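You operate a simulated robot arm through the tools that you are given. There is no shell and no other tool. Be economical: measure what you need, move in short steps, check, and stop when the job is done.

You run a simulated robot arm. Do the job below in one go: nothing can be reset, and whatever is moved stays where it is left.

## Task
Put some things from the dresser top away. At the end: the white tube (marked "HANDS") from the dresser top is in the small drawer by the vanity; the blue glasses case from the dresser top is in the small drawer by the vanity; whatever was shut is shut again. Leave all else as you found it, and nothing knocked over (what rides in a drawer may roll over).

It is judged by the outcome, as a careful person would: the job done as asked, and still so three seconds after it is handed in. It fails if anything else is knocked over, pushed out of place, dropped, spilled or broken.

## Robot
A 7-joint arm with a two-finger parallel gripper, fixed in place. Base frame: the origin is at the foot of the arm, x ahead of it, y to its left, z up. Units: mm, rad, N and s.
With the tool pointing down near the work surface it reaches from about 300 to 700 mm from the base axis. Its first joint turns from -1.152 to 1.152 rad. Payload 1.57 kg.
Tool frame: the origin (TCP) lies between the finger pads and is the grasp point; the fingertips stand 30 mm ahead of it; z points along the fingers, y is the line along which they close. The gripper opens to 110 mm. The fingers are 24 mm wide and 12 mm thick; the gripper's body (48 by 112 mm) begins 78 mm behind the TCP.
Orientation is told as [roll, pitch, yaw] about the base's x, y, z axes, in that order, counted from this pose: with the fingers straight down and closing along the base's y, the tool's x points along the base's -x, its y along +y and its z along -z.

## Interface
- The arm moves only by the tool play_rows. Its argument "steps" is a list of rows, each a list of 7 numbers: the shift along the base's x, y, z in mm, then the turn, a rotation vector about the base's x, y, z in rad, then the gripper command, from -1 (shut) to 1 (fully open), values between in proportion. In form: [[dx, dy, dz, ax, ay, az, jaw], ...]. A call has 1 to 12 rows; each row is the pose to reach, as a shift and turn from the pose commanded when the call began. A row lasts 0.2 s, in which the tool goes at most 50 mm and 0.15 rad; a call with a longer step from one row to the next is refused whole, and so is a gripper value outside its range. Where a pose cannot be reached the arm comes as near as it can. A force on the tool above 40 N (or 10 N above the force at the start of the call, whichever is more), or a blocked arm, ends the call early, and 0.2 s more pass. The fingers move at their own pace (about 108 mm/s each) and stop on an object; they squeeze with about 43 N. The grip force told is the motor's: it shows also when the fingers shut on nothing. Time passes only in rows, and 0.2 s behind the last, so rows that repeat a pose let the fingers close. It gives the time, the measured TCP pose, the force on the tool (base axes), the opening and the grip force at its end, in the units of the frame above (readings bear some noise).
- Cameras (640 x 400 px; columns grow to the right, rows downward): "scene" is fixed at [145, -389.9, 1399.3]; the picture's right is [0.86, -0.51, 0.00], its down [-0.38, -0.64, -0.67] and it looks along [0.34, 0.57, -0.75] (base axes); focal length 323 px, centre (320, 200). "wrist" rides on the gripper at [-36, 0, -80] in the tool frame; the picture's right is [0.00, -1.00, 0.00], its down [0.97, 0.00, -0.24] and it looks along [0.24, 0.00, 0.97] (tool axes); focal length 218 px, centre (320, 200).
- camera(camera): a new picture of that camera. The clock stands still meanwhile.
- probe_pixels(camera, pixels): for up to 12 pixels [column, row] of the newest picture of that camera ("zoom" is the newest enlarged one), the place [x, y, z] in the base frame of the surface seen there, good to about 2 mm, but the place of the scene camera against the robot may be out by one fixed shift of up to 18 mm in any direction. The clock stands still meanwhile.
- close_up(camera, box): a new picture of the part [left, top, right, bottom] of that camera's present view, enlarged. The clock stands still meanwhile.
- hand_in(): hands the job in; it is judged then, once.

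Go step by step. Measure first, check grasps and placings, and put right what went wrong. The budget is 80 turns and 34 pictures, counting those below and the enlarged ones. Unless the task says otherwise, let go and move clear before handing in, and close with one line.

The tools are called after ">>>" as a command line: name --pt "numbers of a row" for each row, then --argument value for the rest, lists and objects as JSON in quotes. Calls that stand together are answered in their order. play_rows: Moves the arm, as the interface text tells. Its arguments: {"type":"object","properties":{"steps":{"type":"array"}},"required":["steps"]} The other tools are called the same way: camera (camera) takes a picture; probe_pixels (camera, pixels) gives the place of the surface under pixels of a picture; close_up (camera, box) takes an enlarged picture of a part of a camera's view; hand_in () hands the job in.

At the start:

```text
time: 0.0
eef_pos: [450.1, 7.5, 1073.1]
orientation: [0.002, -0.002, -0.001]
contact_force: [-0.3, 0.5, -0.3]
width: 110.0
grip_force: 0.1
```

scene: 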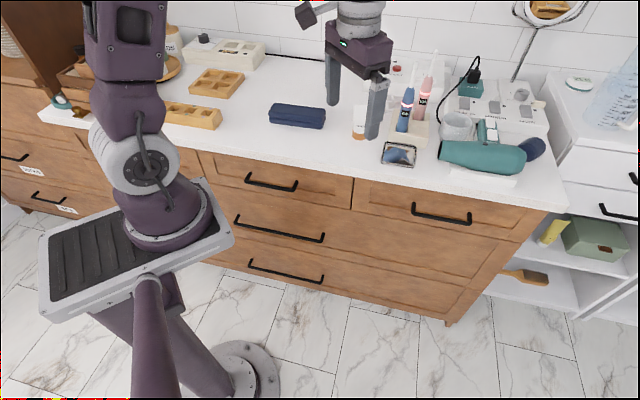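
wrist: 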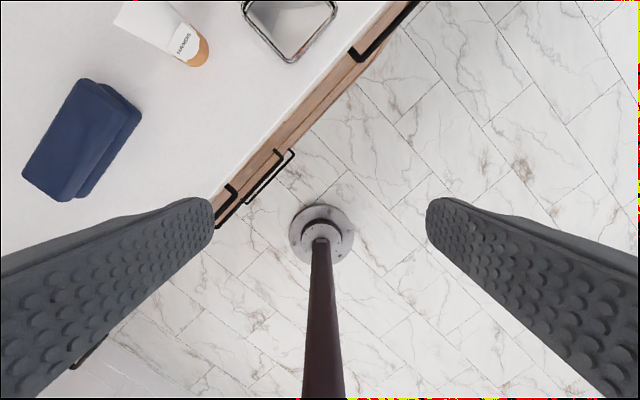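

I see two small top drawers in the dresser (handles near (272,183) and (441,216)), and a white unit at the right. I'll take enlarged views to identify them.

>>> close_up --camera "scene" --box '[340, 60, 640, 330]'

>>> close_up --camera "scene" --box '[0, 0, 340, 220]'

>>> probe_pixels --camera "scene" --pixels '[[441, 217], [413, 207], [470, 222], [360, 180], [355, 206], [530, 216], [298, 116], [272, 110], [324, 122], [357, 122], [400, 155], [450, 170]]'

```text
1.48 times, centred on (490, 195) of scene
```

zoom: 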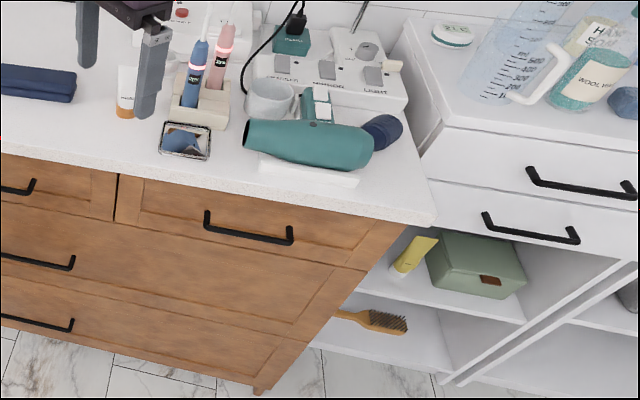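

```text
1.82 times, centred on (170, 110) of scene
```

zoom: 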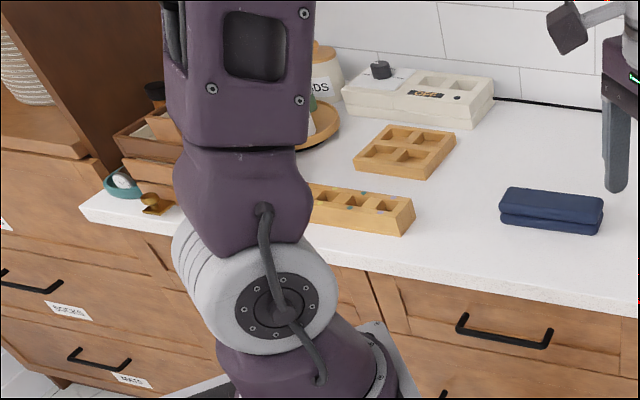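

```text
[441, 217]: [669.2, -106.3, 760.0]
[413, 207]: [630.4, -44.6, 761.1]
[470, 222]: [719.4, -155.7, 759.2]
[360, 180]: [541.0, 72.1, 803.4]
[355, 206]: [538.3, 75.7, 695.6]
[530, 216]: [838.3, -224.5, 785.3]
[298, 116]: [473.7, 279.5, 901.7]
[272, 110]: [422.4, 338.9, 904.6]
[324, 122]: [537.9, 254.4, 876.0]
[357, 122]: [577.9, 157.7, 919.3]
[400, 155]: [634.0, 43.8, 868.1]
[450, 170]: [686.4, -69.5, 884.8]
```

The right-hand small drawer (handle at (441,217)) sits beside the white vanity, so that is the target. Next I measure the same things with the wrist camera, to find the scene camera's shift.

>>> probe_pixels --camera "wrist" --pixels '[[83, 140], [84, 80], [24, 175], [140, 115], [70, 200], [185, 40], [205, 55], [150, 15], [290, 25], [300, 130], [375, 50], [270, 200]]'

>>> probe_pixels --camera "scene" --pixels '[[270, 106], [327, 110], [268, 121], [324, 128], [358, 130], [360, 137], [399, 142], [384, 162], [414, 166], [346, 172], [300, 183], [248, 175]]'

```text
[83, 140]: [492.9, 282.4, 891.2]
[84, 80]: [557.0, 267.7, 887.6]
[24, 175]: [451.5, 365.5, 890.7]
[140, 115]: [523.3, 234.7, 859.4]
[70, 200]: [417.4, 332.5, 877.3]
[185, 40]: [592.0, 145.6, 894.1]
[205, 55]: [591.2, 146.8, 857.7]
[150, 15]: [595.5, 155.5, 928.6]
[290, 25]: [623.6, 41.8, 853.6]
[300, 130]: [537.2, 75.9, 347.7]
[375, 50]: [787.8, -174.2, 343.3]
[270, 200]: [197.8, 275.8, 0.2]
```

```text
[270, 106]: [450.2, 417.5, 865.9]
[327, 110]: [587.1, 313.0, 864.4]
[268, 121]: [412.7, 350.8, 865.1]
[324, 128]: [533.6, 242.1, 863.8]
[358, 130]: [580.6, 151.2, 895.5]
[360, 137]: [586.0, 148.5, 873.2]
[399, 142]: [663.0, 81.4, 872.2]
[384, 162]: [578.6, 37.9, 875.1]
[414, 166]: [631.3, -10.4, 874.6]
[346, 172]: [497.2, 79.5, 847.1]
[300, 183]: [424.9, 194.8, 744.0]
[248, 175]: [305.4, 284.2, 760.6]
```

Wrist readings put the worktop at 850 (the scene camera reads about 14 high). The tube stands near (595,148) and the case near (490,290). I'll move outward over the front edge to view the handle with the wrist camera.

>>> play_rows --pt "30 -35 0 0 0 0 1" --pt "60 -70 0 0 0 0 1" --pt "90 -105 0 0 0 0 1" --pt "110 -127 0 0 0 0 1" --pt "110 -127 0 0 0 0 1"

>>> camera --camera "wrist"

```text
time: 1.2
eef_pos: [558.4, -121.4, 1068.2]
orientation: [0.0, 0.0, -0.002]
contact_force: [0.2, -0.4, -0.8]
width: 109.8
grip_force: 0.1
```

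```text
29 pictures are left
```

wrist: 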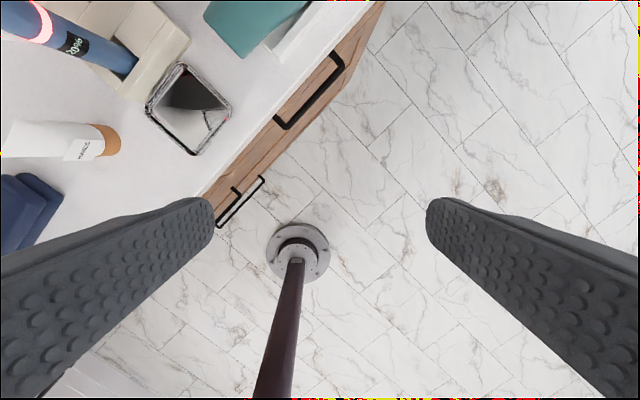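

>>> probe_pixels --camera "wrist" --pixels '[[280, 126], [310, 98], [340, 65], [276, 118], [333, 54], [270, 133], [320, 85], [250, 140], [300, 80], [345, 20], [225, 175], [350, 60]]'

>>> close_up --camera "wrist" --box '[220, 0, 420, 125]'

```text
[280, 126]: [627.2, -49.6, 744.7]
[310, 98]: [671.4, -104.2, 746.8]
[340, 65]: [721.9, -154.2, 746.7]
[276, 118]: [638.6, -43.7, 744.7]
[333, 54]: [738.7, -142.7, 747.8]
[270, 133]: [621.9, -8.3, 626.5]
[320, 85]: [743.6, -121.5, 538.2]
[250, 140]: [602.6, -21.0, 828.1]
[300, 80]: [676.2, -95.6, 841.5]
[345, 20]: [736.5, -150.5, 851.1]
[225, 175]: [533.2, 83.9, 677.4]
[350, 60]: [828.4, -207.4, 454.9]
```

```text
3.20 times, centred on (320, 62) of wrist
```

zoom: 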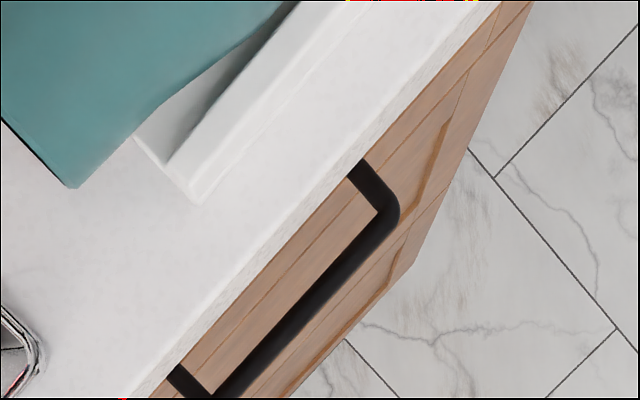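

The bar lies at about (672,-104), with its axis near z 741 and running along (0.7,-0.7). The counter edge overhangs to within 9 mm of it, so I'll grip it with a nearly horizontal tool. First I yaw -45° while backing off.

>>> play_rows --pt "-7 -21 -12 0 0 -0.131 1" --pt "-14 -42 -24 0 0 -0.262 1" --pt "-20 -63 -35 0 0 -0.393 1" --pt "-27 -84 -47 0 0 -0.524 1" --pt "-34 -105 -58 0 0 -0.655 1" --pt "-40 -125 -70 0 0 -0.785 1" --pt "-40 -125 -70 0 0 -0.785 0.2"

>>> play_rows --pt "0 0 -20 0.103 -0.103 0 0" --pt "0 0 -40 0.206 -0.206 0 0" --pt "0 0 -60 0.309 -0.309 0 0" --pt "0 0 -80 0.411 -0.411 0 0" --pt "0 0 -100 0.514 -0.514 0 0" --pt "0 0 -120 0.617 -0.617 0 0" --pt "0 0 -140 0.72 -0.72 0 0" --pt "0 0 -160 0.823 -0.823 0 0" --pt "0 0 -180 0.926 -0.926 0 0" --pt "0 0 -200 0.926 -0.926 0 0" --pt "0 0 -200 0.926 -0.926 0 0"

>>> camera --camera "scene"

```text
time: 2.8
eef_pos: [518.3, -245.0, 1003.5]
orientation: [0.0, -0.001, -0.788]
contact_force: [0.1, -0.4, -0.2]
width: 66.0
grip_force: 0.1
```

```text
time: 5.2
eef_pos: [519.8, -244.4, 802.1]
orientation: [1.311, -0.001, -0.785]
contact_force: [-0.5, 0.3, -0.1]
width: 54.9
grip_force: 0.2
```

```text
27 pictures are left
```

scene: 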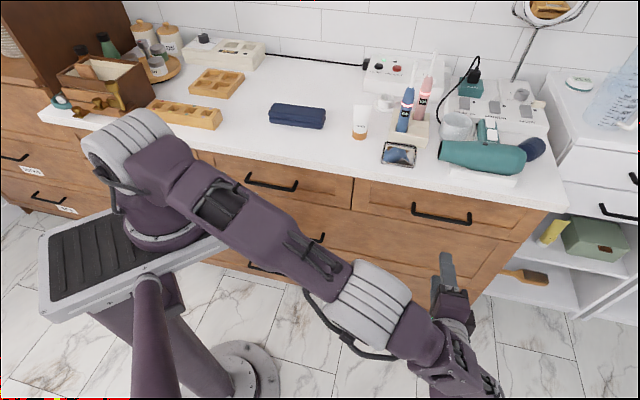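

The tool now points at the drawer (fingers at (450,275) of the scene picture). I move to the pre-grasp point and look with the wrist camera.

>>> play_rows --pt "25 20 -9 0 0 0 0" --pt "50 45 -18 0 0 0 0" --pt "75 65 -27 0 0 0 0" --pt "84 72 -35 0 0 0 0" --pt "84 72 -35 0 0 0 0"

>>> camera --camera "wrist"

```text
time: 6.4
eef_pos: [603.9, -173.0, 768.1]
orientation: [1.308, 0.0, -0.786]
contact_force: [-0.3, -0.2, -0.5]
width: 54.9
grip_force: 0.0
```

```text
26 pictures are left
```

wrist: 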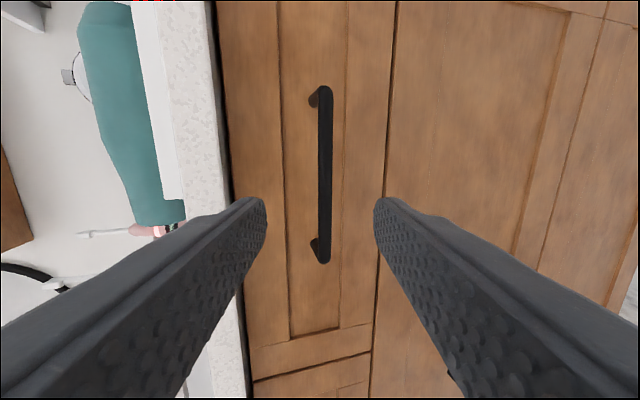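

The bar (column 325) lies centred between the fingers. I advance 84 mm along the fingers and close.

>>> play_rows --pt "20 20 -8 0 0 0 0" --pt "40 40 -15 0 0 0 0" --pt "57.5 57.5 -22 0 0 0 0" --pt "57.5 57.5 -22 0 0 0 0" --pt "57.5 57.5 -22 0 0 0 -1" --pt "57.5 57.5 -22 0 0 0 -1"

```text
time: 7.8
eef_pos: [659.5, -115.0, 743.9]
orientation: [1.304, -0.001, -0.786]
contact_force: [2.7, -1.6, -22.8]
width: 12.1
grip_force: 28.9
```

The bar is held (width 12.1). Now I pull straight out about 60 mm as a test.

>>> play_rows --pt "-10 -10 -1 0 0 0 -1" --pt "-20 -20 -2 0 0 0 -1" --pt "-30 -30 -2 0 0 0 -1" --pt "-42 -42 -2 0 0 0 -1"

```text
time: 8.8
eef_pos: [617.9, -155.9, 744.4]
orientation: [1.311, 0.0, -0.786]
contact_force: [-1.6, 2.2, -22.1]
width: 11.7
grip_force: 28.9
```

>>> play_rows --pt "-15 -15 -1 0 0 0 -1" --pt "-30 -30 -2 0 0 0 -1" --pt "-45 -45 -3 0 0 0 -1" --pt "-60 -60 -3 0 0 0 -1" --pt "-75 -75 -3 0 0 0 -1" --pt "-90 -90 -3 0 0 0 -1" --pt "-90 -90 -3 0 0 0 -1"

>>> camera --camera "scene"

```text
time: 10.4
eef_pos: [529.6, -248.6, 744.0]
orientation: [1.313, -0.006, -0.788]
contact_force: [1.2, 0.8, 33.6]
width: 11.6
grip_force: 29.1
```

```text
25 pictures are left
```

scene: 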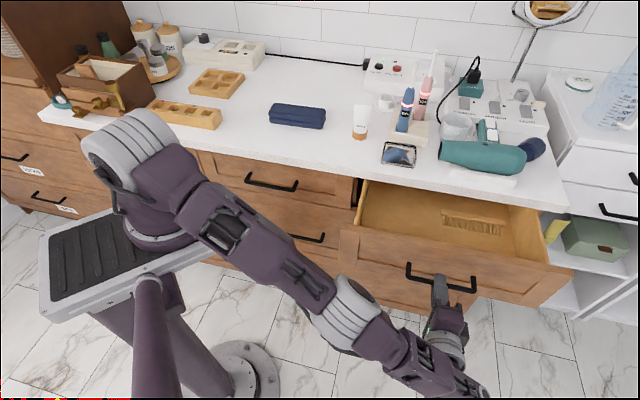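

The drawer is open about 185 mm and a wooden brush lies inside at (475,222), which I must leave alone. I release, back out, and raise and level the tool to look from above.

>>> play_rows --pt "0 0 0 0 0 0 -0.3" --pt "0 0 0 0 0 0 0.0" --pt "-20 -20 8 0 0 0 0" --pt "-40 -40 16 0 0 0 0" --pt "-40 -40 50 0 0 0 0" --pt "-40 -40 100 0 0 0 0" --pt "-40 -40 150 0 0 0 0" --pt "-40 -40 200 0 0 0 0" --pt "-40 -40 250 0 0 0 0"

>>> play_rows --pt "0 10 5 -0.103 0.103 0 0" --pt "10 20 10 -0.206 0.206 0 0" --pt "20 30 15 -0.309 0.309 0 0" --pt "30 40 20 -0.411 0.411 0 0" --pt "40 50 25 -0.514 0.514 0 0" --pt "50 60 30 -0.617 0.617 0 0" --pt "60 70 35 -0.72 0.72 0 0" --pt "70 80 40 -0.823 0.823 0 1" --pt "80 90 40 -0.926 0.926 0 1" --pt "90 100 40 -0.926 0.926 0 1" --pt "90 100 40 -0.926 0.926 0 1"

>>> camera --camera "wrist"

```text
time: 12.4
eef_pos: [490.2, -283.7, 990.7]
orientation: [1.31, -0.001, -0.785]
contact_force: [-0.1, -0.1, 0.0]
width: 54.8
grip_force: 0.0
```

```text
time: 14.8
eef_pos: [579.8, -187.7, 1030.2]
orientation: [-0.002, -0.001, -0.785]
contact_force: [0.0, 0.2, -0.4]
width: 109.9
grip_force: 0.1
```

```text
24 pictures are left
```

wrist: 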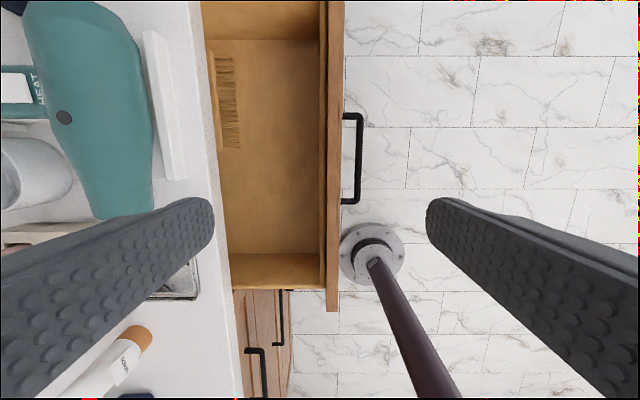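

>>> probe_pixels --camera "wrist" --pixels '[[280, 150], [280, 230], [235, 240], [305, 50], [226, 100], [235, 145], [235, 60], [333, 200], [322, 220], [280, 285], [280, 20], [215, 150]]'

```text
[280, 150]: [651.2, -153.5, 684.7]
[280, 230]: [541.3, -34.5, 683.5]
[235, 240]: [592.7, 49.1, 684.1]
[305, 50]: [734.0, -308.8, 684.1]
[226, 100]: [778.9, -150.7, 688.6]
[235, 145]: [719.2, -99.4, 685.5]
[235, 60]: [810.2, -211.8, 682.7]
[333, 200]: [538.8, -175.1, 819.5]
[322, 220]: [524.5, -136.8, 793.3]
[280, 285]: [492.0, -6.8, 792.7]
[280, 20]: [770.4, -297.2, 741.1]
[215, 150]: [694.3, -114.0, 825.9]
```

The drawer floor is at z 684, its sides at 793 and its front top at 819; the free opening is about 136 mm. I'll lower the closed fingers inside the front panel and push the drawer 50 mm further open for more room.

>>> play_rows --pt "10 6 -20 0 0 0 -1" --pt "20.5 12 -60 0 0 0 -1" --pt "20.5 12 -105 0 0 0 -1" --pt "20.5 12 -150 0 0 0 -1" --pt "20.5 12 -200 0 0 0 -1" --pt "20.5 12 -240 0 0 0 -1" --pt "20.5 12 -260 0 0 0 -1" --pt "20.5 12 -260 0 0 0 -1"

>>> play_rows --pt "-9 -9 0 0 0 0 -1" --pt "-16 -16 0 0 0 0 -1" --pt "-23 -23 0 0 0 0 -1" --pt "-30 -30 0 0 0 0 -1" --pt "-37 -37 0 0 0 0 -1" --pt "-44 -44 0 0 0 0 -1" --pt "-50 -50 0 0 0 0 -1"

```text
time: 16.6
eef_pos: [601.1, -173.8, 770.9]
orientation: [0.0, -0.001, -0.784]
contact_force: [-0.2, -0.8, -0.1]
width: 0.1
grip_force: 20.9
```

```text
time: 18.2
eef_pos: [551.6, -225.1, 769.8]
orientation: [0.0, 0.0, -0.786]
contact_force: [0.5, 0.5, -1.2]
width: 0.0
grip_force: 21.6
```

The push met no resistance. I rise clear and travel to above the glasses case.

>>> play_rows --pt "10 10 0 0 0 0 -1" --pt "10 10 50 0 0 0 -1" --pt "10 10 100 0 0 0 -1" --pt "10 10 150 0 0 0 -1" --pt "10 10 200 0 0 0 -1" --pt "10 10 250 0 0 0 -1" --pt "10 10 290 0 0 0 1"

>>> play_rows --pt "-6 45 0 0 0 0 1" --pt "-12 90 0 0 0 0 1" --pt "-18 135 0 0 0 0 1" --pt "-24 180 0 0 0 0 1" --pt "-30 225 0 0 0 0 1" --pt "-36 270 0 0 0 0 1" --pt "-42 315 0 0 0 0 1" --pt "-48 360 0 0 0 0 1" --pt "-54 405 0 0 0 0 1" --pt "-60 450 0 0 0 0 1" --pt "-62 480 0 0 0 0 1" --pt "-62 480 0 0 0 0 1"

>>> camera --camera "wrist"

>>> camera --camera "scene"

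```text
time: 19.8
eef_pos: [561.4, -215.3, 1060.8]
orientation: [-0.001, 0.001, -0.786]
contact_force: [-0.4, 0.2, 0.2]
width: 79.6
grip_force: 0.0
```

```text
time: 22.4
eef_pos: [500.3, 265.8, 1063.0]
orientation: [-0.002, -0.001, -0.786]
contact_force: [-0.3, -0.2, -0.9]
width: 110.3
grip_force: 0.0
```

```text
23 pictures are left
```

wrist: 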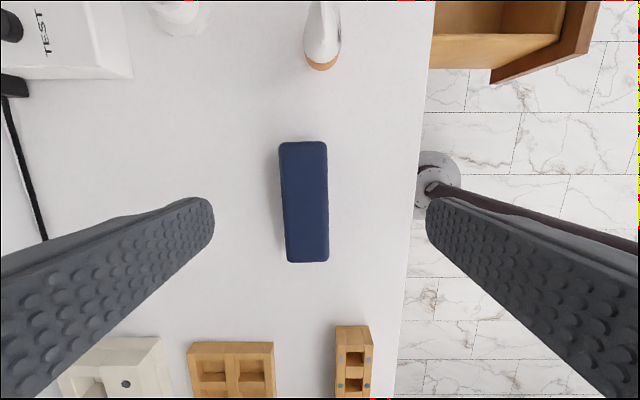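

```text
22 pictures are left
```

scene: 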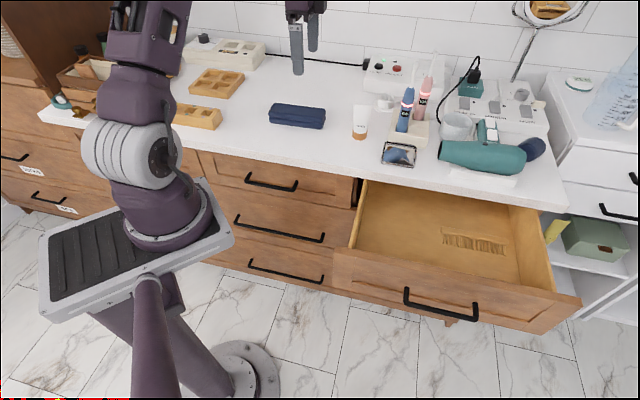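

The drawer is now wide open with the brush undisturbed. I measure the case (305,200) and the tube (322,40) in the wrist picture.

>>> probe_pixels --camera "wrist" --pixels '[[285, 146], [323, 146], [290, 257], [326, 257], [305, 200], [270, 200], [322, 3], [322, 64], [308, 40], [337, 40], [325, 30], [322, 55]]'

>>> close_up --camera "wrist" --box '[270, 0, 380, 70]'

```text
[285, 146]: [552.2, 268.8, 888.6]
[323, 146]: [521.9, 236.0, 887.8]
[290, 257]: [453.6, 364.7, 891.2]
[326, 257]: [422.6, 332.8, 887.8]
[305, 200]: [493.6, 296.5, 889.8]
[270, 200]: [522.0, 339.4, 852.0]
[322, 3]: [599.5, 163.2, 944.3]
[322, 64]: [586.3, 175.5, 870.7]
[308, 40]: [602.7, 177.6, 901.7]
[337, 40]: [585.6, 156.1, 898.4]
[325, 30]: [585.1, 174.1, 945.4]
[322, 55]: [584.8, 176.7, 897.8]
```

```text
5.71 times, centred on (325, 35) of wrist
```

zoom: 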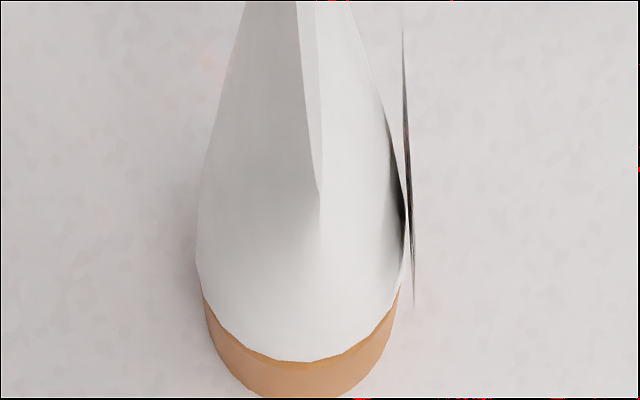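

The case centre is (488,300.5), about 50 mm wide with its top at 890 and its long axis at -45°, which suits the present yaw. I descend and grip.

>>> play_rows --pt "-6 17 -10 0 0 0 1" --pt "-12 34.7 -40 0 0 0 1" --pt "-12 34.7 -80 0 0 0 1" --pt "-12 34.7 -120 0 0 0 1" --pt "-12 34.7 -155 0 0 0 1" --pt "-12 34.7 -178 0 0 0 1" --pt "-12 34.7 -178 0 0 0 1" --pt "-12 34.7 -178 0 0 0 -1" --pt "-12 34.7 -178 0 0 0 -1" --pt "-12 34.7 -178 0 0 0 -1"

```text
time: 24.6
eef_pos: [488.1, 299.2, 879.8]
orientation: [0.0, 0.0, -0.786]
contact_force: [-2.1, -3.3, 19.2]
width: 57.3
grip_force: 43.2
```

The case is gripped (width 57.3). I lift it clear.

>>> play_rows --pt "0 0 30 0 0 0 -1" --pt "0 0 70 0 0 0 -1" --pt "0 0 115 0 0 0 -1" --pt "0 0 150 0 0 0 -1" --pt "0 0 150 0 0 0 -1"

>>> play_rows --pt "0 -40 0 0 0 0 -1" --pt "0 -80 0 0 0 0 -1" --pt "0 -120 0 0 0 0 -1" --pt "0 -160 0 0 0 0 -1" --pt "7 -200 0 0 0 0 -1" --pt "17 -240 0 0 0 0 -1" --pt "27 -280 0 0 0 0 -1" --pt "37 -320 0 0 0 0 -1" --pt "47 -360 0 0 0 0 -1" --pt "57 -400 0 0 0 0 -1" --pt "67 -434 0 0 0 0 -1" --pt "67 -434 0 0 0 0 -1"

>>> camera --camera "wrist"

```text
time: 25.8
eef_pos: [487.2, 299.2, 1033.1]
orientation: [0.002, 0.0, -0.785]
contact_force: [-0.1, -0.9, -0.9]
width: 57.4
grip_force: 43.2
```

```text
time: 28.4
eef_pos: [549.9, -133.4, 1028.6]
orientation: [0.0, 0.0, -0.784]
contact_force: [0.3, -0.4, -0.3]
width: 57.5
grip_force: 43.3
```

```text
20 pictures are left
```

wrist: 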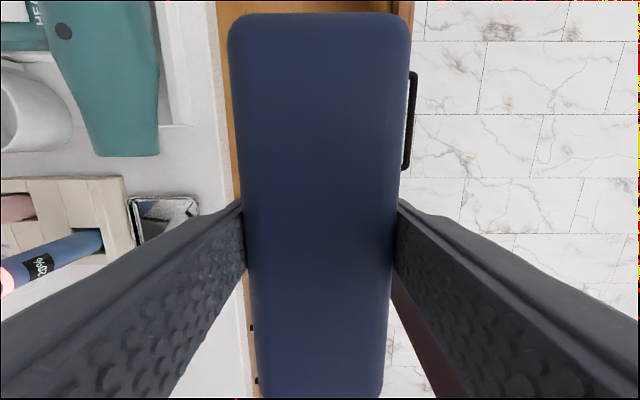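

The case hangs over the drawer mouth with clearance on the sides by my numbers. I lower partway and check from the scene camera.

>>> play_rows --pt "2 -1 -45 0 0 0 -1" --pt "4 -1 -90 0 0 0 -1" --pt "4 -1 -135 0 0 0 -1" --pt "4 -1 -180 0 0 0 -1" --pt "4 -1 -180 0 0 0 -1"

>>> camera --camera "scene"

```text
time: 29.6
eef_pos: [554.9, -132.3, 850.8]
orientation: [0.001, -0.001, -0.786]
contact_force: [-0.3, 0.4, -1.1]
width: 57.5
grip_force: 42.9
```

```text
19 pictures are left
```

scene: 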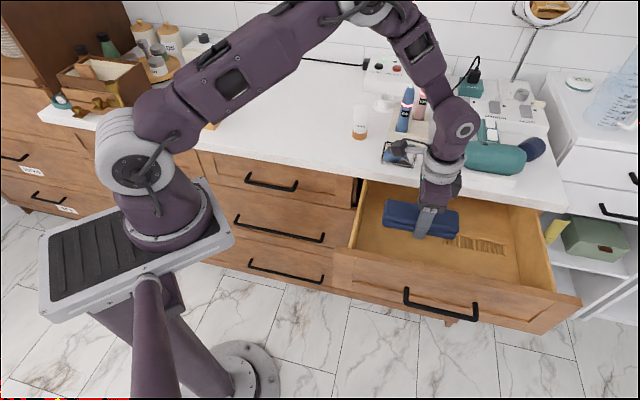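

The case is well placed above the drawer. Before lowering further I check how far the wrist links are from the hairdryer and brush stand.

>>> probe_pixels --camera "scene" --pixels '[[455, 128], [470, 140], [478, 125], [440, 70], [432, 100], [440, 190], [450, 165], [490, 150], [410, 98], [430, 90]]'

>>> close_up --camera "scene" --box '[350, 40, 560, 260]'

```text
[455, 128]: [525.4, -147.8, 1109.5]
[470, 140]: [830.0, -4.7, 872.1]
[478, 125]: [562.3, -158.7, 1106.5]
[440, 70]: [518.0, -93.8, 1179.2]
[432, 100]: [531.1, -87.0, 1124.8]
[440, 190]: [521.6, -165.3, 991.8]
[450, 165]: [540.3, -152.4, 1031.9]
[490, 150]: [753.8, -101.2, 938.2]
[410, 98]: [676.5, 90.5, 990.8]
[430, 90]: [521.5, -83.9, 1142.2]
```

```text
1.82 times, centred on (455, 150) of scene
```

zoom: 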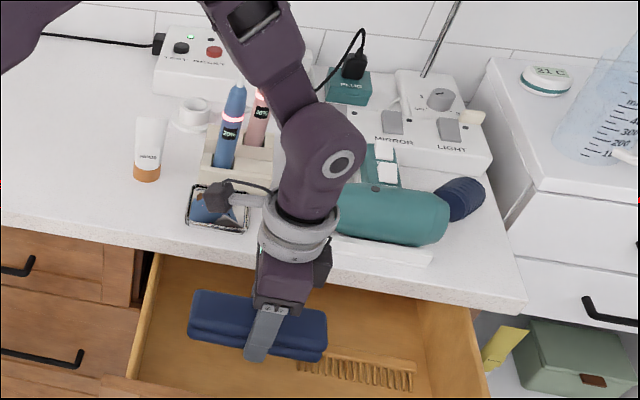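

>>> probe_pixels --camera "scene" --pixels '[[396, 147], [404, 147], [420, 150], [400, 152], [436, 152]]'

```text
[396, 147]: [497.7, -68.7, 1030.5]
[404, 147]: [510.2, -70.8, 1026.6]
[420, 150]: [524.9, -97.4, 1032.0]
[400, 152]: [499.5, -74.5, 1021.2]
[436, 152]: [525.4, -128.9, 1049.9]
```

All of those parts sit in front of the counter edge (x+y about 430, against 581). I lower the last 134 mm.

>>> play_rows --pt "0 0 -35 0 0 0 -1" --pt "0 0 -70 0 0 0 -1" --pt "0 0 -100 0 0 0 -1" --pt "0 0 -120 0 0 0 -1" --pt "0 0 -130 0 0 0 -1" --pt "0 0 -134 0 0 0 -1" --pt "0 0 -134 0 0 0 -1"

```text
time: 31.2
eef_pos: [558.8, -134.6, 719.4]
orientation: [-0.001, 0.0, -0.786]
contact_force: [0.8, -0.2, -1.6]
width: 57.8
grip_force: 42.9
```

>>> play_rows --pt "0 0 -3 0 0 0 -1" --pt "0 0 -5 0 0 0 -1" --pt "0 0 -5 0 0 0 0.4" --pt "0 0 -5 0 0 0 0.4" --pt "0 0 30 0 0 0 0.4" --pt "0 0 75 0 0 0 0.4" --pt "0 0 120 0 0 0 0.4" --pt "0 0 170 0 0 0 0.4" --pt "0 0 220 0 0 0 0.4" --pt "0 0 270 0 0 0 0.4" --pt "0 0 320 0 0 0 0.4" --pt "0 0 320 0 0 0 0.4"

>>> camera --camera "wrist"

```text
time: 33.8
eef_pos: [556.5, -133.2, 1037.6]
orientation: [-0.001, 0.001, -0.784]
contact_force: [0.0, -0.2, -0.2]
width: 76.8
grip_force: 0.1
```

```text
17 pictures are left
```

wrist: 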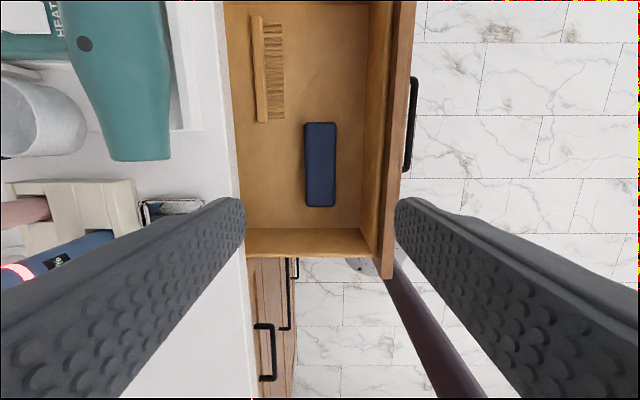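

The case is flat in the drawer, clear of the brush. Next I travel to above the tube at about (594,160).

>>> play_rows --pt "0 35 20 0 0 0 0.4" --pt "0 75 30 0 0 0 0.4" --pt "0 115 30 0 0 0 0.4" --pt "0 155 30 0 0 0 0.4" --pt "5 195 30 0 0 0 0.4" --pt "15 235 30 0 0 0 0.4" --pt "28 270 30 0 0 0 0.4" --pt "37 293 30 0 0 0 0.4" --pt "37 293 30 0 0 0 0.4"

>>> camera --camera "wrist"

```text
time: 35.8
eef_pos: [593.3, 159.9, 1070.7]
orientation: [0.0, 0.0, -0.787]
contact_force: [0.1, -0.1, 0.3]
width: 76.9
grip_force: 0.0
```

```text
16 pictures are left
```

wrist: 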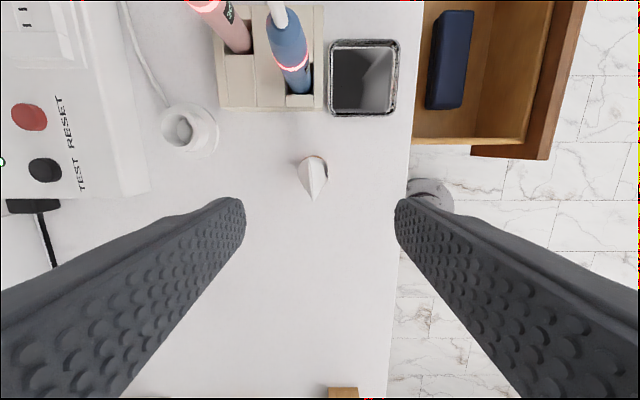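

>>> probe_pixels --camera "wrist" --pixels '[[315, 190], [314, 175], [302, 170], [325, 170], [312, 157], [308, 165], [205, 130], [215, 145], [300, 105], [340, 112], [260, 108], [318, 185]]'

>>> close_up --camera "wrist" --box '[240, 110, 400, 210]'

```text
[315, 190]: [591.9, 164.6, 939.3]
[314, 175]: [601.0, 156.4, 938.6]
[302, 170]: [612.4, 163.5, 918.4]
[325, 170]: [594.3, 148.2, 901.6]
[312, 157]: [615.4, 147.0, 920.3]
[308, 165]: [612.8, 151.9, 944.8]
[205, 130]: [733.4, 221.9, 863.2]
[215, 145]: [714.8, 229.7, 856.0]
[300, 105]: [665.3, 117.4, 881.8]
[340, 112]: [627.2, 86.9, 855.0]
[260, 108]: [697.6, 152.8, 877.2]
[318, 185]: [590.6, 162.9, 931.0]
```

```text
4.00 times, centred on (320, 160) of wrist
```

zoom: 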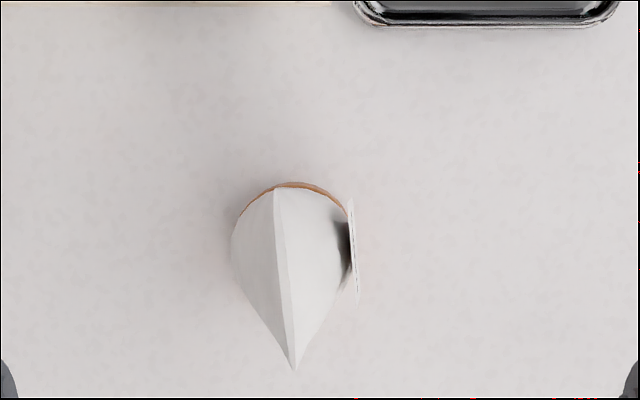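

The tube's centre is about (600.5,158), its top at 945, and the finger lanes are clear of the stand and bottle. I descend to TCP z 888 and grip it low.

>>> play_rows --pt "7 -1.5 -20 0 0 0 0.4" --pt "7 -1.5 -60 0 0 0 0.4" --pt "7 -1.5 -100 0 0 0 0.4" --pt "7 -1.5 -140 0 0 0 0.4" --pt "7 -1.5 -168 0 0 0 0.4" --pt "7 -1.5 -181 0 0 0 0.4" --pt "7 -1.5 -181 0 0 0 0.4" --pt "7 -1.5 -181 0 0 0 -0.1" --pt "7 -1.5 -181 0 0 0 -0.3" --pt "7 -1.5 -181 0 0 0 -0.6" --pt "7 -1.5 -181 0 0 0 -0.6"

```text
time: 38.2
eef_pos: [600.0, 154.6, 887.1]
orientation: [0.0, -0.001, -0.785]
contact_force: [-0.6, 0.5, 1.1]
width: 38.8
grip_force: 43.3
```

The tube is gripped (width 38.8). I lift it and carry it over the drawer, to the right of the case.

>>> play_rows --pt "0 0 30 0 0 0 -0.7" --pt "0 0 70 0 0 0 -0.7" --pt "0 0 115 0 0 0 -0.7" --pt "0 0 155 0 0 0 -0.7" --pt "0 0 155 0 0 0 -0.7"

>>> play_rows --pt "-8 -35 0 0 0 0 -0.7" --pt "-16 -72 0 0 0 0 -0.7" --pt "-20 -110 0 0 0 0 -0.7" --pt "-20 -148 0 0 0 0 -0.7" --pt "-14 -186 0 0 0 0 -0.7" --pt "-4 -224 0 0 0 0 -0.7" --pt "6 -262 0 0 0 0 -0.7" --pt "16 -300 0 0 0 0 -0.7" --pt "27 -338 0 0 0 0 -0.7" --pt "40 -376 0 0 0 0 -0.7" --pt "40 -376 0 0 0 0 -0.7"

>>> camera --camera "scene"

>>> camera --camera "wrist"

```text
time: 39.4
eef_pos: [603.8, 157.1, 1043.6]
orientation: [0.0, 0.0, -0.785]
contact_force: [1.0, -0.8, -1.5]
width: 39.2
grip_force: 42.7
```

```text
time: 41.8
eef_pos: [630.5, -212.9, 1043.5]
orientation: [-0.004, 0.005, -0.785]
contact_force: [0.1, 0.0, -1.4]
width: 39.4
grip_force: 42.4
out of reach, approached as far as the arm can: row 10, 11
```

```text
14 pictures are left
```

scene: 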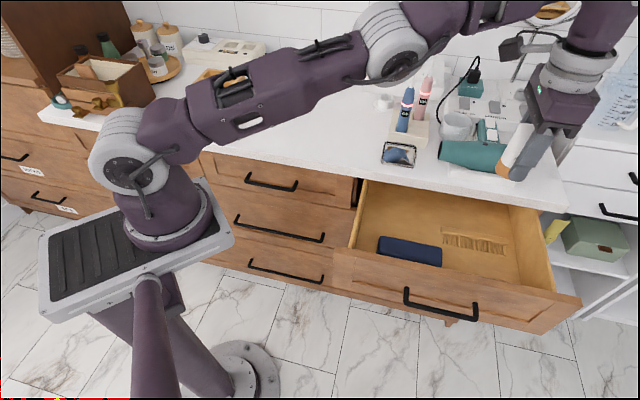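

```text
13 pictures are left
```

wrist: 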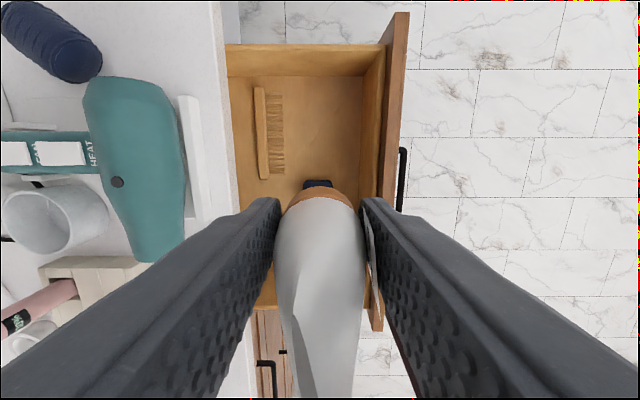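

The tube is over the drawer to the right of the case. At this height the arm is at its reach limit; it reaches further lower down. I lower in stages.

>>> play_rows --pt "0 0 -40 0 0 0 -0.7" --pt "0 0 -80 0 0 0 -0.7" --pt "0 0 -120 0 0 0 -0.7" --pt "0 0 -160 0 0 0 -0.7" --pt "0 0 -195 0 0 0 -0.7" --pt "0 0 -195 0 0 0 -0.7"

>>> camera --camera "scene"

```text
time: 43.2
eef_pos: [630.8, -209.7, 845.9]
orientation: [0.001, 0.0, -0.785]
contact_force: [-0.3, 0.0, -2.1]
width: 38.9
grip_force: 43.1
```

```text
12 pictures are left
```

scene: 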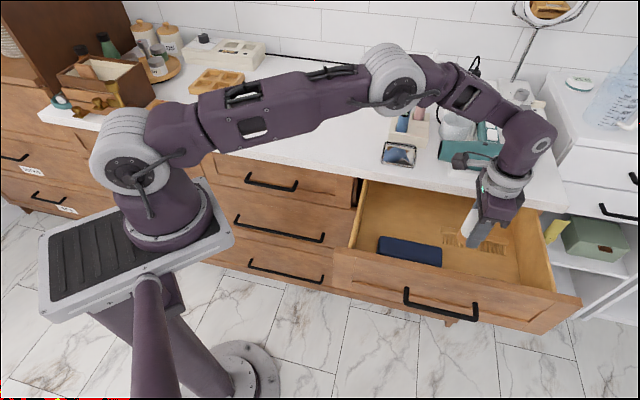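

The position is good. I check the forearm's height above the toothbrushes before lowering the last stretch.

>>> probe_pixels --camera "scene" --pixels '[[400, 90], [430, 85], [460, 90], [490, 110], [530, 140], [505, 160], [455, 160], [470, 105], [420, 95]]'

```text
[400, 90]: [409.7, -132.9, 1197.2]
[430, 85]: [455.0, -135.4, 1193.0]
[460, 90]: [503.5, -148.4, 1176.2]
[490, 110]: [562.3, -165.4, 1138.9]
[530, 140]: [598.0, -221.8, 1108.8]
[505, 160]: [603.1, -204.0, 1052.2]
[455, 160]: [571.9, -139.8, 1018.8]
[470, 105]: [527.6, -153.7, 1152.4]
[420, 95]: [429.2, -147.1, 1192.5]
```

The whole forearm is in front of the counter edge and high. I lower to just above the floor of the drawer.

>>> play_rows --pt "3 -3 -35 0 0 0 -0.7" --pt "5 -5 -70 0 0 0 -0.7" --pt "5 -5 -95 0 0 0 -0.7" --pt "5 -5 -112 0 0 0 -0.7" --pt "5 -5 -120 0 0 0 -0.7" --pt "5 -5 -120 0 0 0 -0.7"

```text
time: 44.6
eef_pos: [637.3, -215.3, 726.5]
orientation: [0.001, 0.0, -0.784]
contact_force: [0.7, 0.4, -1.4]
width: 39.0
grip_force: 43.3
```

>>> play_rows --pt "0 0 -3 0 0 0 -0.7" --pt "0 0 -5 0 0 0 -0.7" --pt "0 0 -5 0 0 0 -0.7" --pt "0 0 -5 0 0 0 -0.1" --pt "0 0 -5 0 0 0 0.2" --pt "0 0 -5 0 0 0 0.3" --pt "0 0 25 0 0 0 0.3" --pt "0 0 65 0 0 0 0.3" --pt "0 0 110 0 0 0 0.3" --pt "0 0 155 0 0 0 0.3" --pt "0 0 200 0 0 0 0.3" --pt "-10 -10 240 0 0 0 0.3"

>>> camera --camera "wrist"

```text
time: 47.2
eef_pos: [628.7, -225.4, 966.0]
orientation: [-0.001, 0.001, -0.785]
contact_force: [0.6, 0.6, 0.7]
width: 71.4
grip_force: 0.0
```

```text
11 pictures are left
```

wrist: 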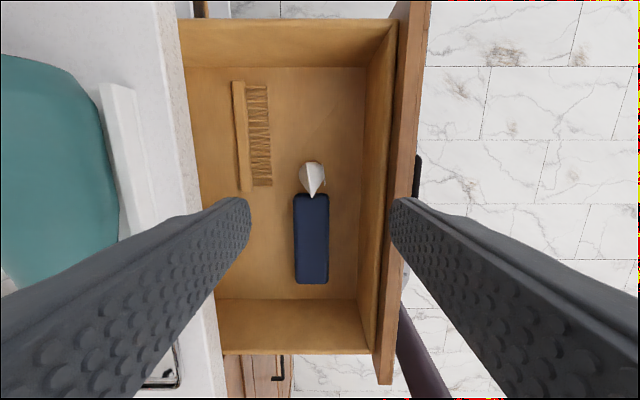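

The tube stands in the drawer beside the case. I check its top height against the side height (793).

>>> probe_pixels --camera "wrist" --pixels '[[312, 190], [312, 178], [290, 310], [310, 40], [310, 240], [390, 130], [415, 180], [398, 300]]'

```text
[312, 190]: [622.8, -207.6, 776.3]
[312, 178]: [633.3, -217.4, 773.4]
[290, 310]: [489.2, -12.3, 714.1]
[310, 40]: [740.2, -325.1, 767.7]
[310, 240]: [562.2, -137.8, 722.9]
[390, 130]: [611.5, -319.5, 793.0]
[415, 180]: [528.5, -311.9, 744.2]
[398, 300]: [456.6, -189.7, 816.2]
```

The tube top (776) is below the sides (793), so the drawer can close. I move in front of the drawer while tilting the tool back to face the handle.

>>> play_rows --pt "-25 -15 0 0 0 0 0.3" --pt "-50 -30 0 0.103 -0.103 0 0.2" --pt "-75 -45 0 0.206 -0.206 0 0" --pt "-100 -60 0 0.309 -0.309 0 0" --pt "-125 -75 0 0.411 -0.411 0 0" --pt "-150 -90 0 0.514 -0.514 0 0" --pt "-175 -105 0 0.617 -0.617 0 0" --pt "-200 -120 0 0.72 -0.72 0 0" --pt "-200 -122 0 0.823 -0.823 0 0" --pt "-200 -122 -20 0.926 -0.926 0 0" --pt "-200 -122 -50 0.926 -0.926 0 0" --pt "-200 -122 -50 0.926 -0.926 0 0"

>>> play_rows --pt "0 0 -45 0 0 0 0" --pt "0 0 -90 0 0 0 0" --pt "0 0 -130 0 0 0 0" --pt "0 0 -149 0 0 0 0" --pt "0 0 -149 0 0 0 0"

>>> camera --camera "wrist"

```text
time: 49.8
eef_pos: [425.3, -347.5, 917.2]
orientation: [1.31, 0.0, -0.786]
contact_force: [-0.3, 0.2, -0.5]
width: 54.9
grip_force: 0.1
```

```text
time: 51.0
eef_pos: [418.3, -326.5, 776.8]
orientation: [1.305, -0.002, -0.788]
contact_force: [-0.4, 0.0, -0.8]
width: 55.2
grip_force: 0.0
out of reach, approached as far as the arm can: row 2, 3, 4, 5
```

```text
10 pictures are left
```

wrist: 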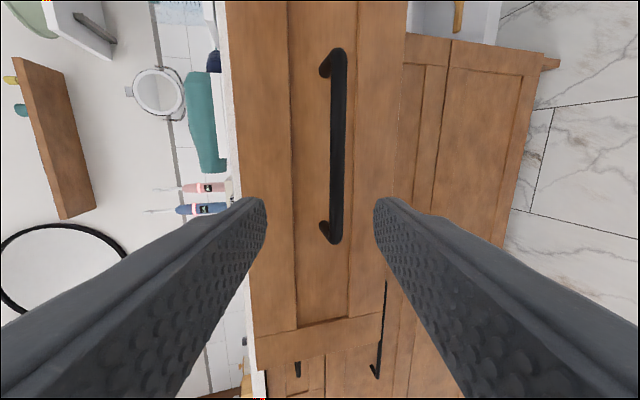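

The handle (column 337) is in front; the arm is near a limit here but needs to move inward anyway. I probe the bar's place.

>>> probe_pixels --camera "wrist" --pixels '[[338, 70], [338, 110], [338, 150], [338, 190], [338, 225], [305, 150], [370, 150]]'

```text
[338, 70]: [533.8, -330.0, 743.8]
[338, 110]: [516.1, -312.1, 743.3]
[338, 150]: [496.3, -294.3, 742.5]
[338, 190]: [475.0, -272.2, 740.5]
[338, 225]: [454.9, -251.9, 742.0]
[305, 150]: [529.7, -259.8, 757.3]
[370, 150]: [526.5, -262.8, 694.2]
```

The bar axis is at about (498,-287,742). I advance along the fingers towards it.

>>> play_rows --pt "18 5 -12 0 0 0 0" --pt "35 10 -18 0 0 0 0" --pt "48 13 -23 0 0 0 0" --pt "48 13 -23 0 0 0 0"

```text
time: 52.0
eef_pos: [460.0, -296.2, 759.6]
orientation: [1.309, -0.001, -0.786]
contact_force: [0.4, 0.8, -0.6]
width: 55.0
grip_force: 0.0
out of reach, approached as far as the arm can: row 1, 2, 3, 4
```

>>> play_rows --pt "7 7 -9 0 0 0 0" --pt "15 15 -14 0 0 0 0" --pt "15 15 -14 0 0 0 0" --pt "15 15 -14 0 0 0 0"

```text
time: 53.0
eef_pos: [475.4, -280.1, 746.7]
orientation: [1.309, -0.002, -0.784]
contact_force: [0.4, 1.3, -0.1]
width: 55.0
grip_force: 0.1
```

The pose was reached cleanly. I close on the bar.

>>> play_rows --pt "0 0 0 0 0 0 -0.4" --pt "0 0 0 0 0 0 -1" --pt "0 0 0 0 0 0 -1" --pt "0 0 0 0 0 0 -1"

```text
time: 54.0
eef_pos: [475.0, -281.5, 743.4]
orientation: [1.302, 0.002, -0.789]
contact_force: [5.5, -3.9, -4.0]
width: 11.8
grip_force: 29.4
stopped in row 4: the force on the tool passed its limit (the readings are from after the stop); the commanded pose is now the measured one
```

The bar is held (11.8). I push the drawer in gently.

>>> play_rows --pt "4 4 0 0 0 0 -1" --pt "10 10 0 0 0 0 -1" --pt "18 18 0 0 0 0 -1" --pt "27 27 0 0 0 0 -1" --pt "36 36 0 0 0 0 -1" --pt "45 45 0 0 0 0 -1" --pt "54 54 0 0 0 0 -1" --pt "63 63 0 0 0 0 -1" --pt "71 71 0 0 0 0 -1" --pt "76 76 0 0 0 0 -1" --pt "80 80 0 0 0 0 -1" --pt "80 80 0 0 0 0 -1"

>>> camera --camera "scene"

```text
time: 56.6
eef_pos: [555.2, -201.0, 743.7]
orientation: [1.301, 0.003, -0.786]
contact_force: [-0.6, 0.2, -26.3]
width: 12.0
grip_force: 29.1
```

```text
9 pictures are left
```

scene: 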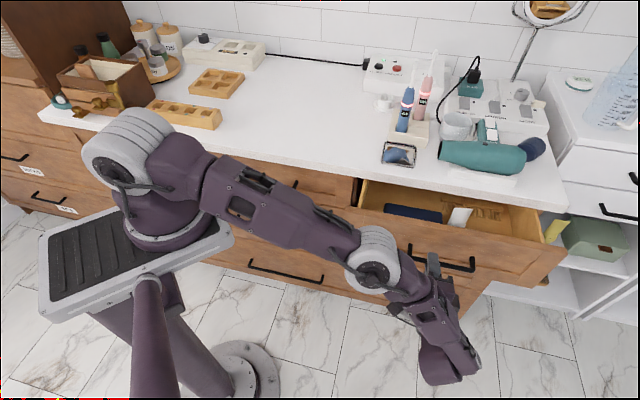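

The drawer slides in well and the tube is still upright inside. I continue.

>>> play_rows --pt "4 4 -1 0 0 0 -1" --pt "10 10 -2 0 0 0 -1" --pt "19 19 -2 0 0 0 -1" --pt "28 28 -2 0 0 0 -1" --pt "37 37 -2 0 0 0 -1" --pt "46 46 -2 0 0 0 -1" --pt "55 55 -2 0 0 0 -1" --pt "64 64 -2 0 0 0 -1" --pt "73 73 -2 0 0 0 -1" --pt "82 82 -2 0 0 0 -1" --pt "89 89 -2 0 0 0 -1" --pt "93 93 -2 0 0 0 -1"

```text
time: 59.2
eef_pos: [647.6, -108.9, 744.0]
orientation: [1.302, 0.002, -0.79]
contact_force: [1.4, -0.5, 12.4]
width: 12.0
grip_force: 29.4
```

About 8 mm remains. I push in small steps until it stops.

>>> play_rows --pt "2 2 0 0 0 0 -1" --pt "4 4 0 0 0 0 -1" --pt "6 6 0 0 0 0 -1" --pt "8 8 0 0 0 0 -1" --pt "10 10 0 0 0 0 -1" --pt "12 12 0 0 0 0 -1" --pt "14 14 0 0 0 0 -1"

```text
time: 60.8
eef_pos: [658.2, -93.3, 740.1]
orientation: [1.296, 0.005, -0.787]
contact_force: [-21.4, -20.7, -20.9]
width: 11.7
grip_force: 29.0
```

The tool now meets firm resistance (about 30 N along the push). I relax, release the bar, back off and check.

>>> play_rows --pt "-4 -4 1 0 0 0 -1" --pt "-4 -4 1 0 0 0 -0.5" --pt "-4 -4 1 0 0 0 0" --pt "-4 -4 1 0 0 0 0" --pt "-24 -24 8 0 0 0 0" --pt "-54 -54 20 0 0 0 0" --pt "-84 -84 32 0 0 0 0" --pt "-110 -110 42 0 0 0 0" --pt "-110 -110 42 0 0 0 0"

>>> camera --camera "wrist"

>>> camera --camera "scene"

```text
time: 62.8
eef_pos: [552.1, -203.3, 784.2]
orientation: [1.302, 0.004, -0.789]
contact_force: [-0.4, -1.2, 0.2]
width: 54.7
grip_force: 0.1
```

```text
8 pictures are left
```

wrist: 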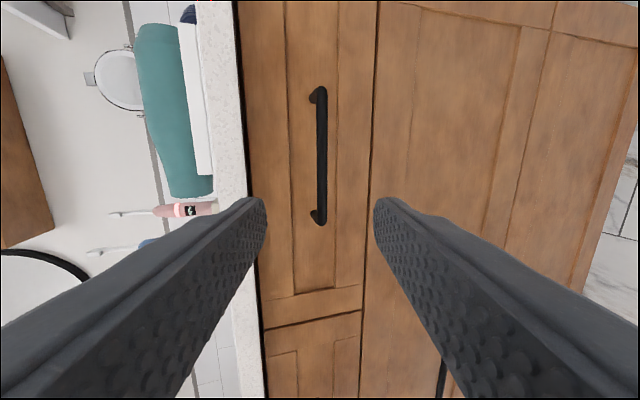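

```text
7 pictures are left
```

scene: 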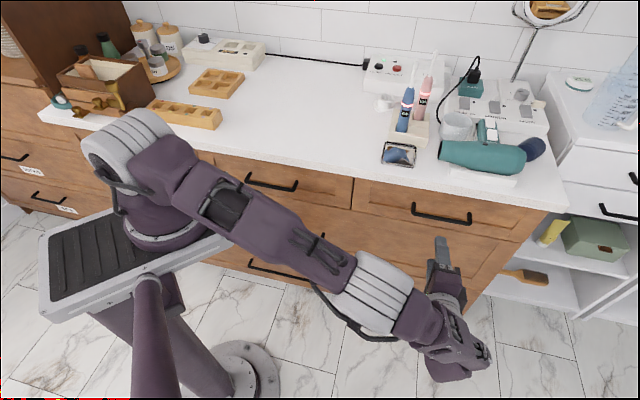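

The drawer looks shut, with the handle back at its first pixels. I verify flushness by probing its front against the fixed front next to it.

>>> probe_pixels --camera "scene" --pixels '[[441, 217], [360, 195], [345, 192], [400, 240], [400, 215]]'

>>> probe_pixels --camera "wrist" --pixels '[[321, 150], [355, 250], [385, 150], [270, 100], [300, 310], [290, 340], [365, 60]]'

```text
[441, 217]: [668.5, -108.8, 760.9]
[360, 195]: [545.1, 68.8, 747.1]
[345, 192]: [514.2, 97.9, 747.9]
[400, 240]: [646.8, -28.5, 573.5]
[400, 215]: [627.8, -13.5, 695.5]
```

```text
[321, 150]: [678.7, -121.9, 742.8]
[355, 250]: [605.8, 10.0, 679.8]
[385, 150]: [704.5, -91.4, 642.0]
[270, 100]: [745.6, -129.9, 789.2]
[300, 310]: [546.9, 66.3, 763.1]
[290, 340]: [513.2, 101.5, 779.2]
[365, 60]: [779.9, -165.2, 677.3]
```

The drawer front (x+y about 614) is flush with its neighbours (612–618). The handle is back where it began, the counter is undisturbed and the tool is clear, so I hand in.

>>> hand_in

```text
The job is handed in.
```

The white "HANDS" tube and the blue glasses case are in the dresser's small top-right drawer beside the white vanity, the drawer is shut again, and nothing else was moved.
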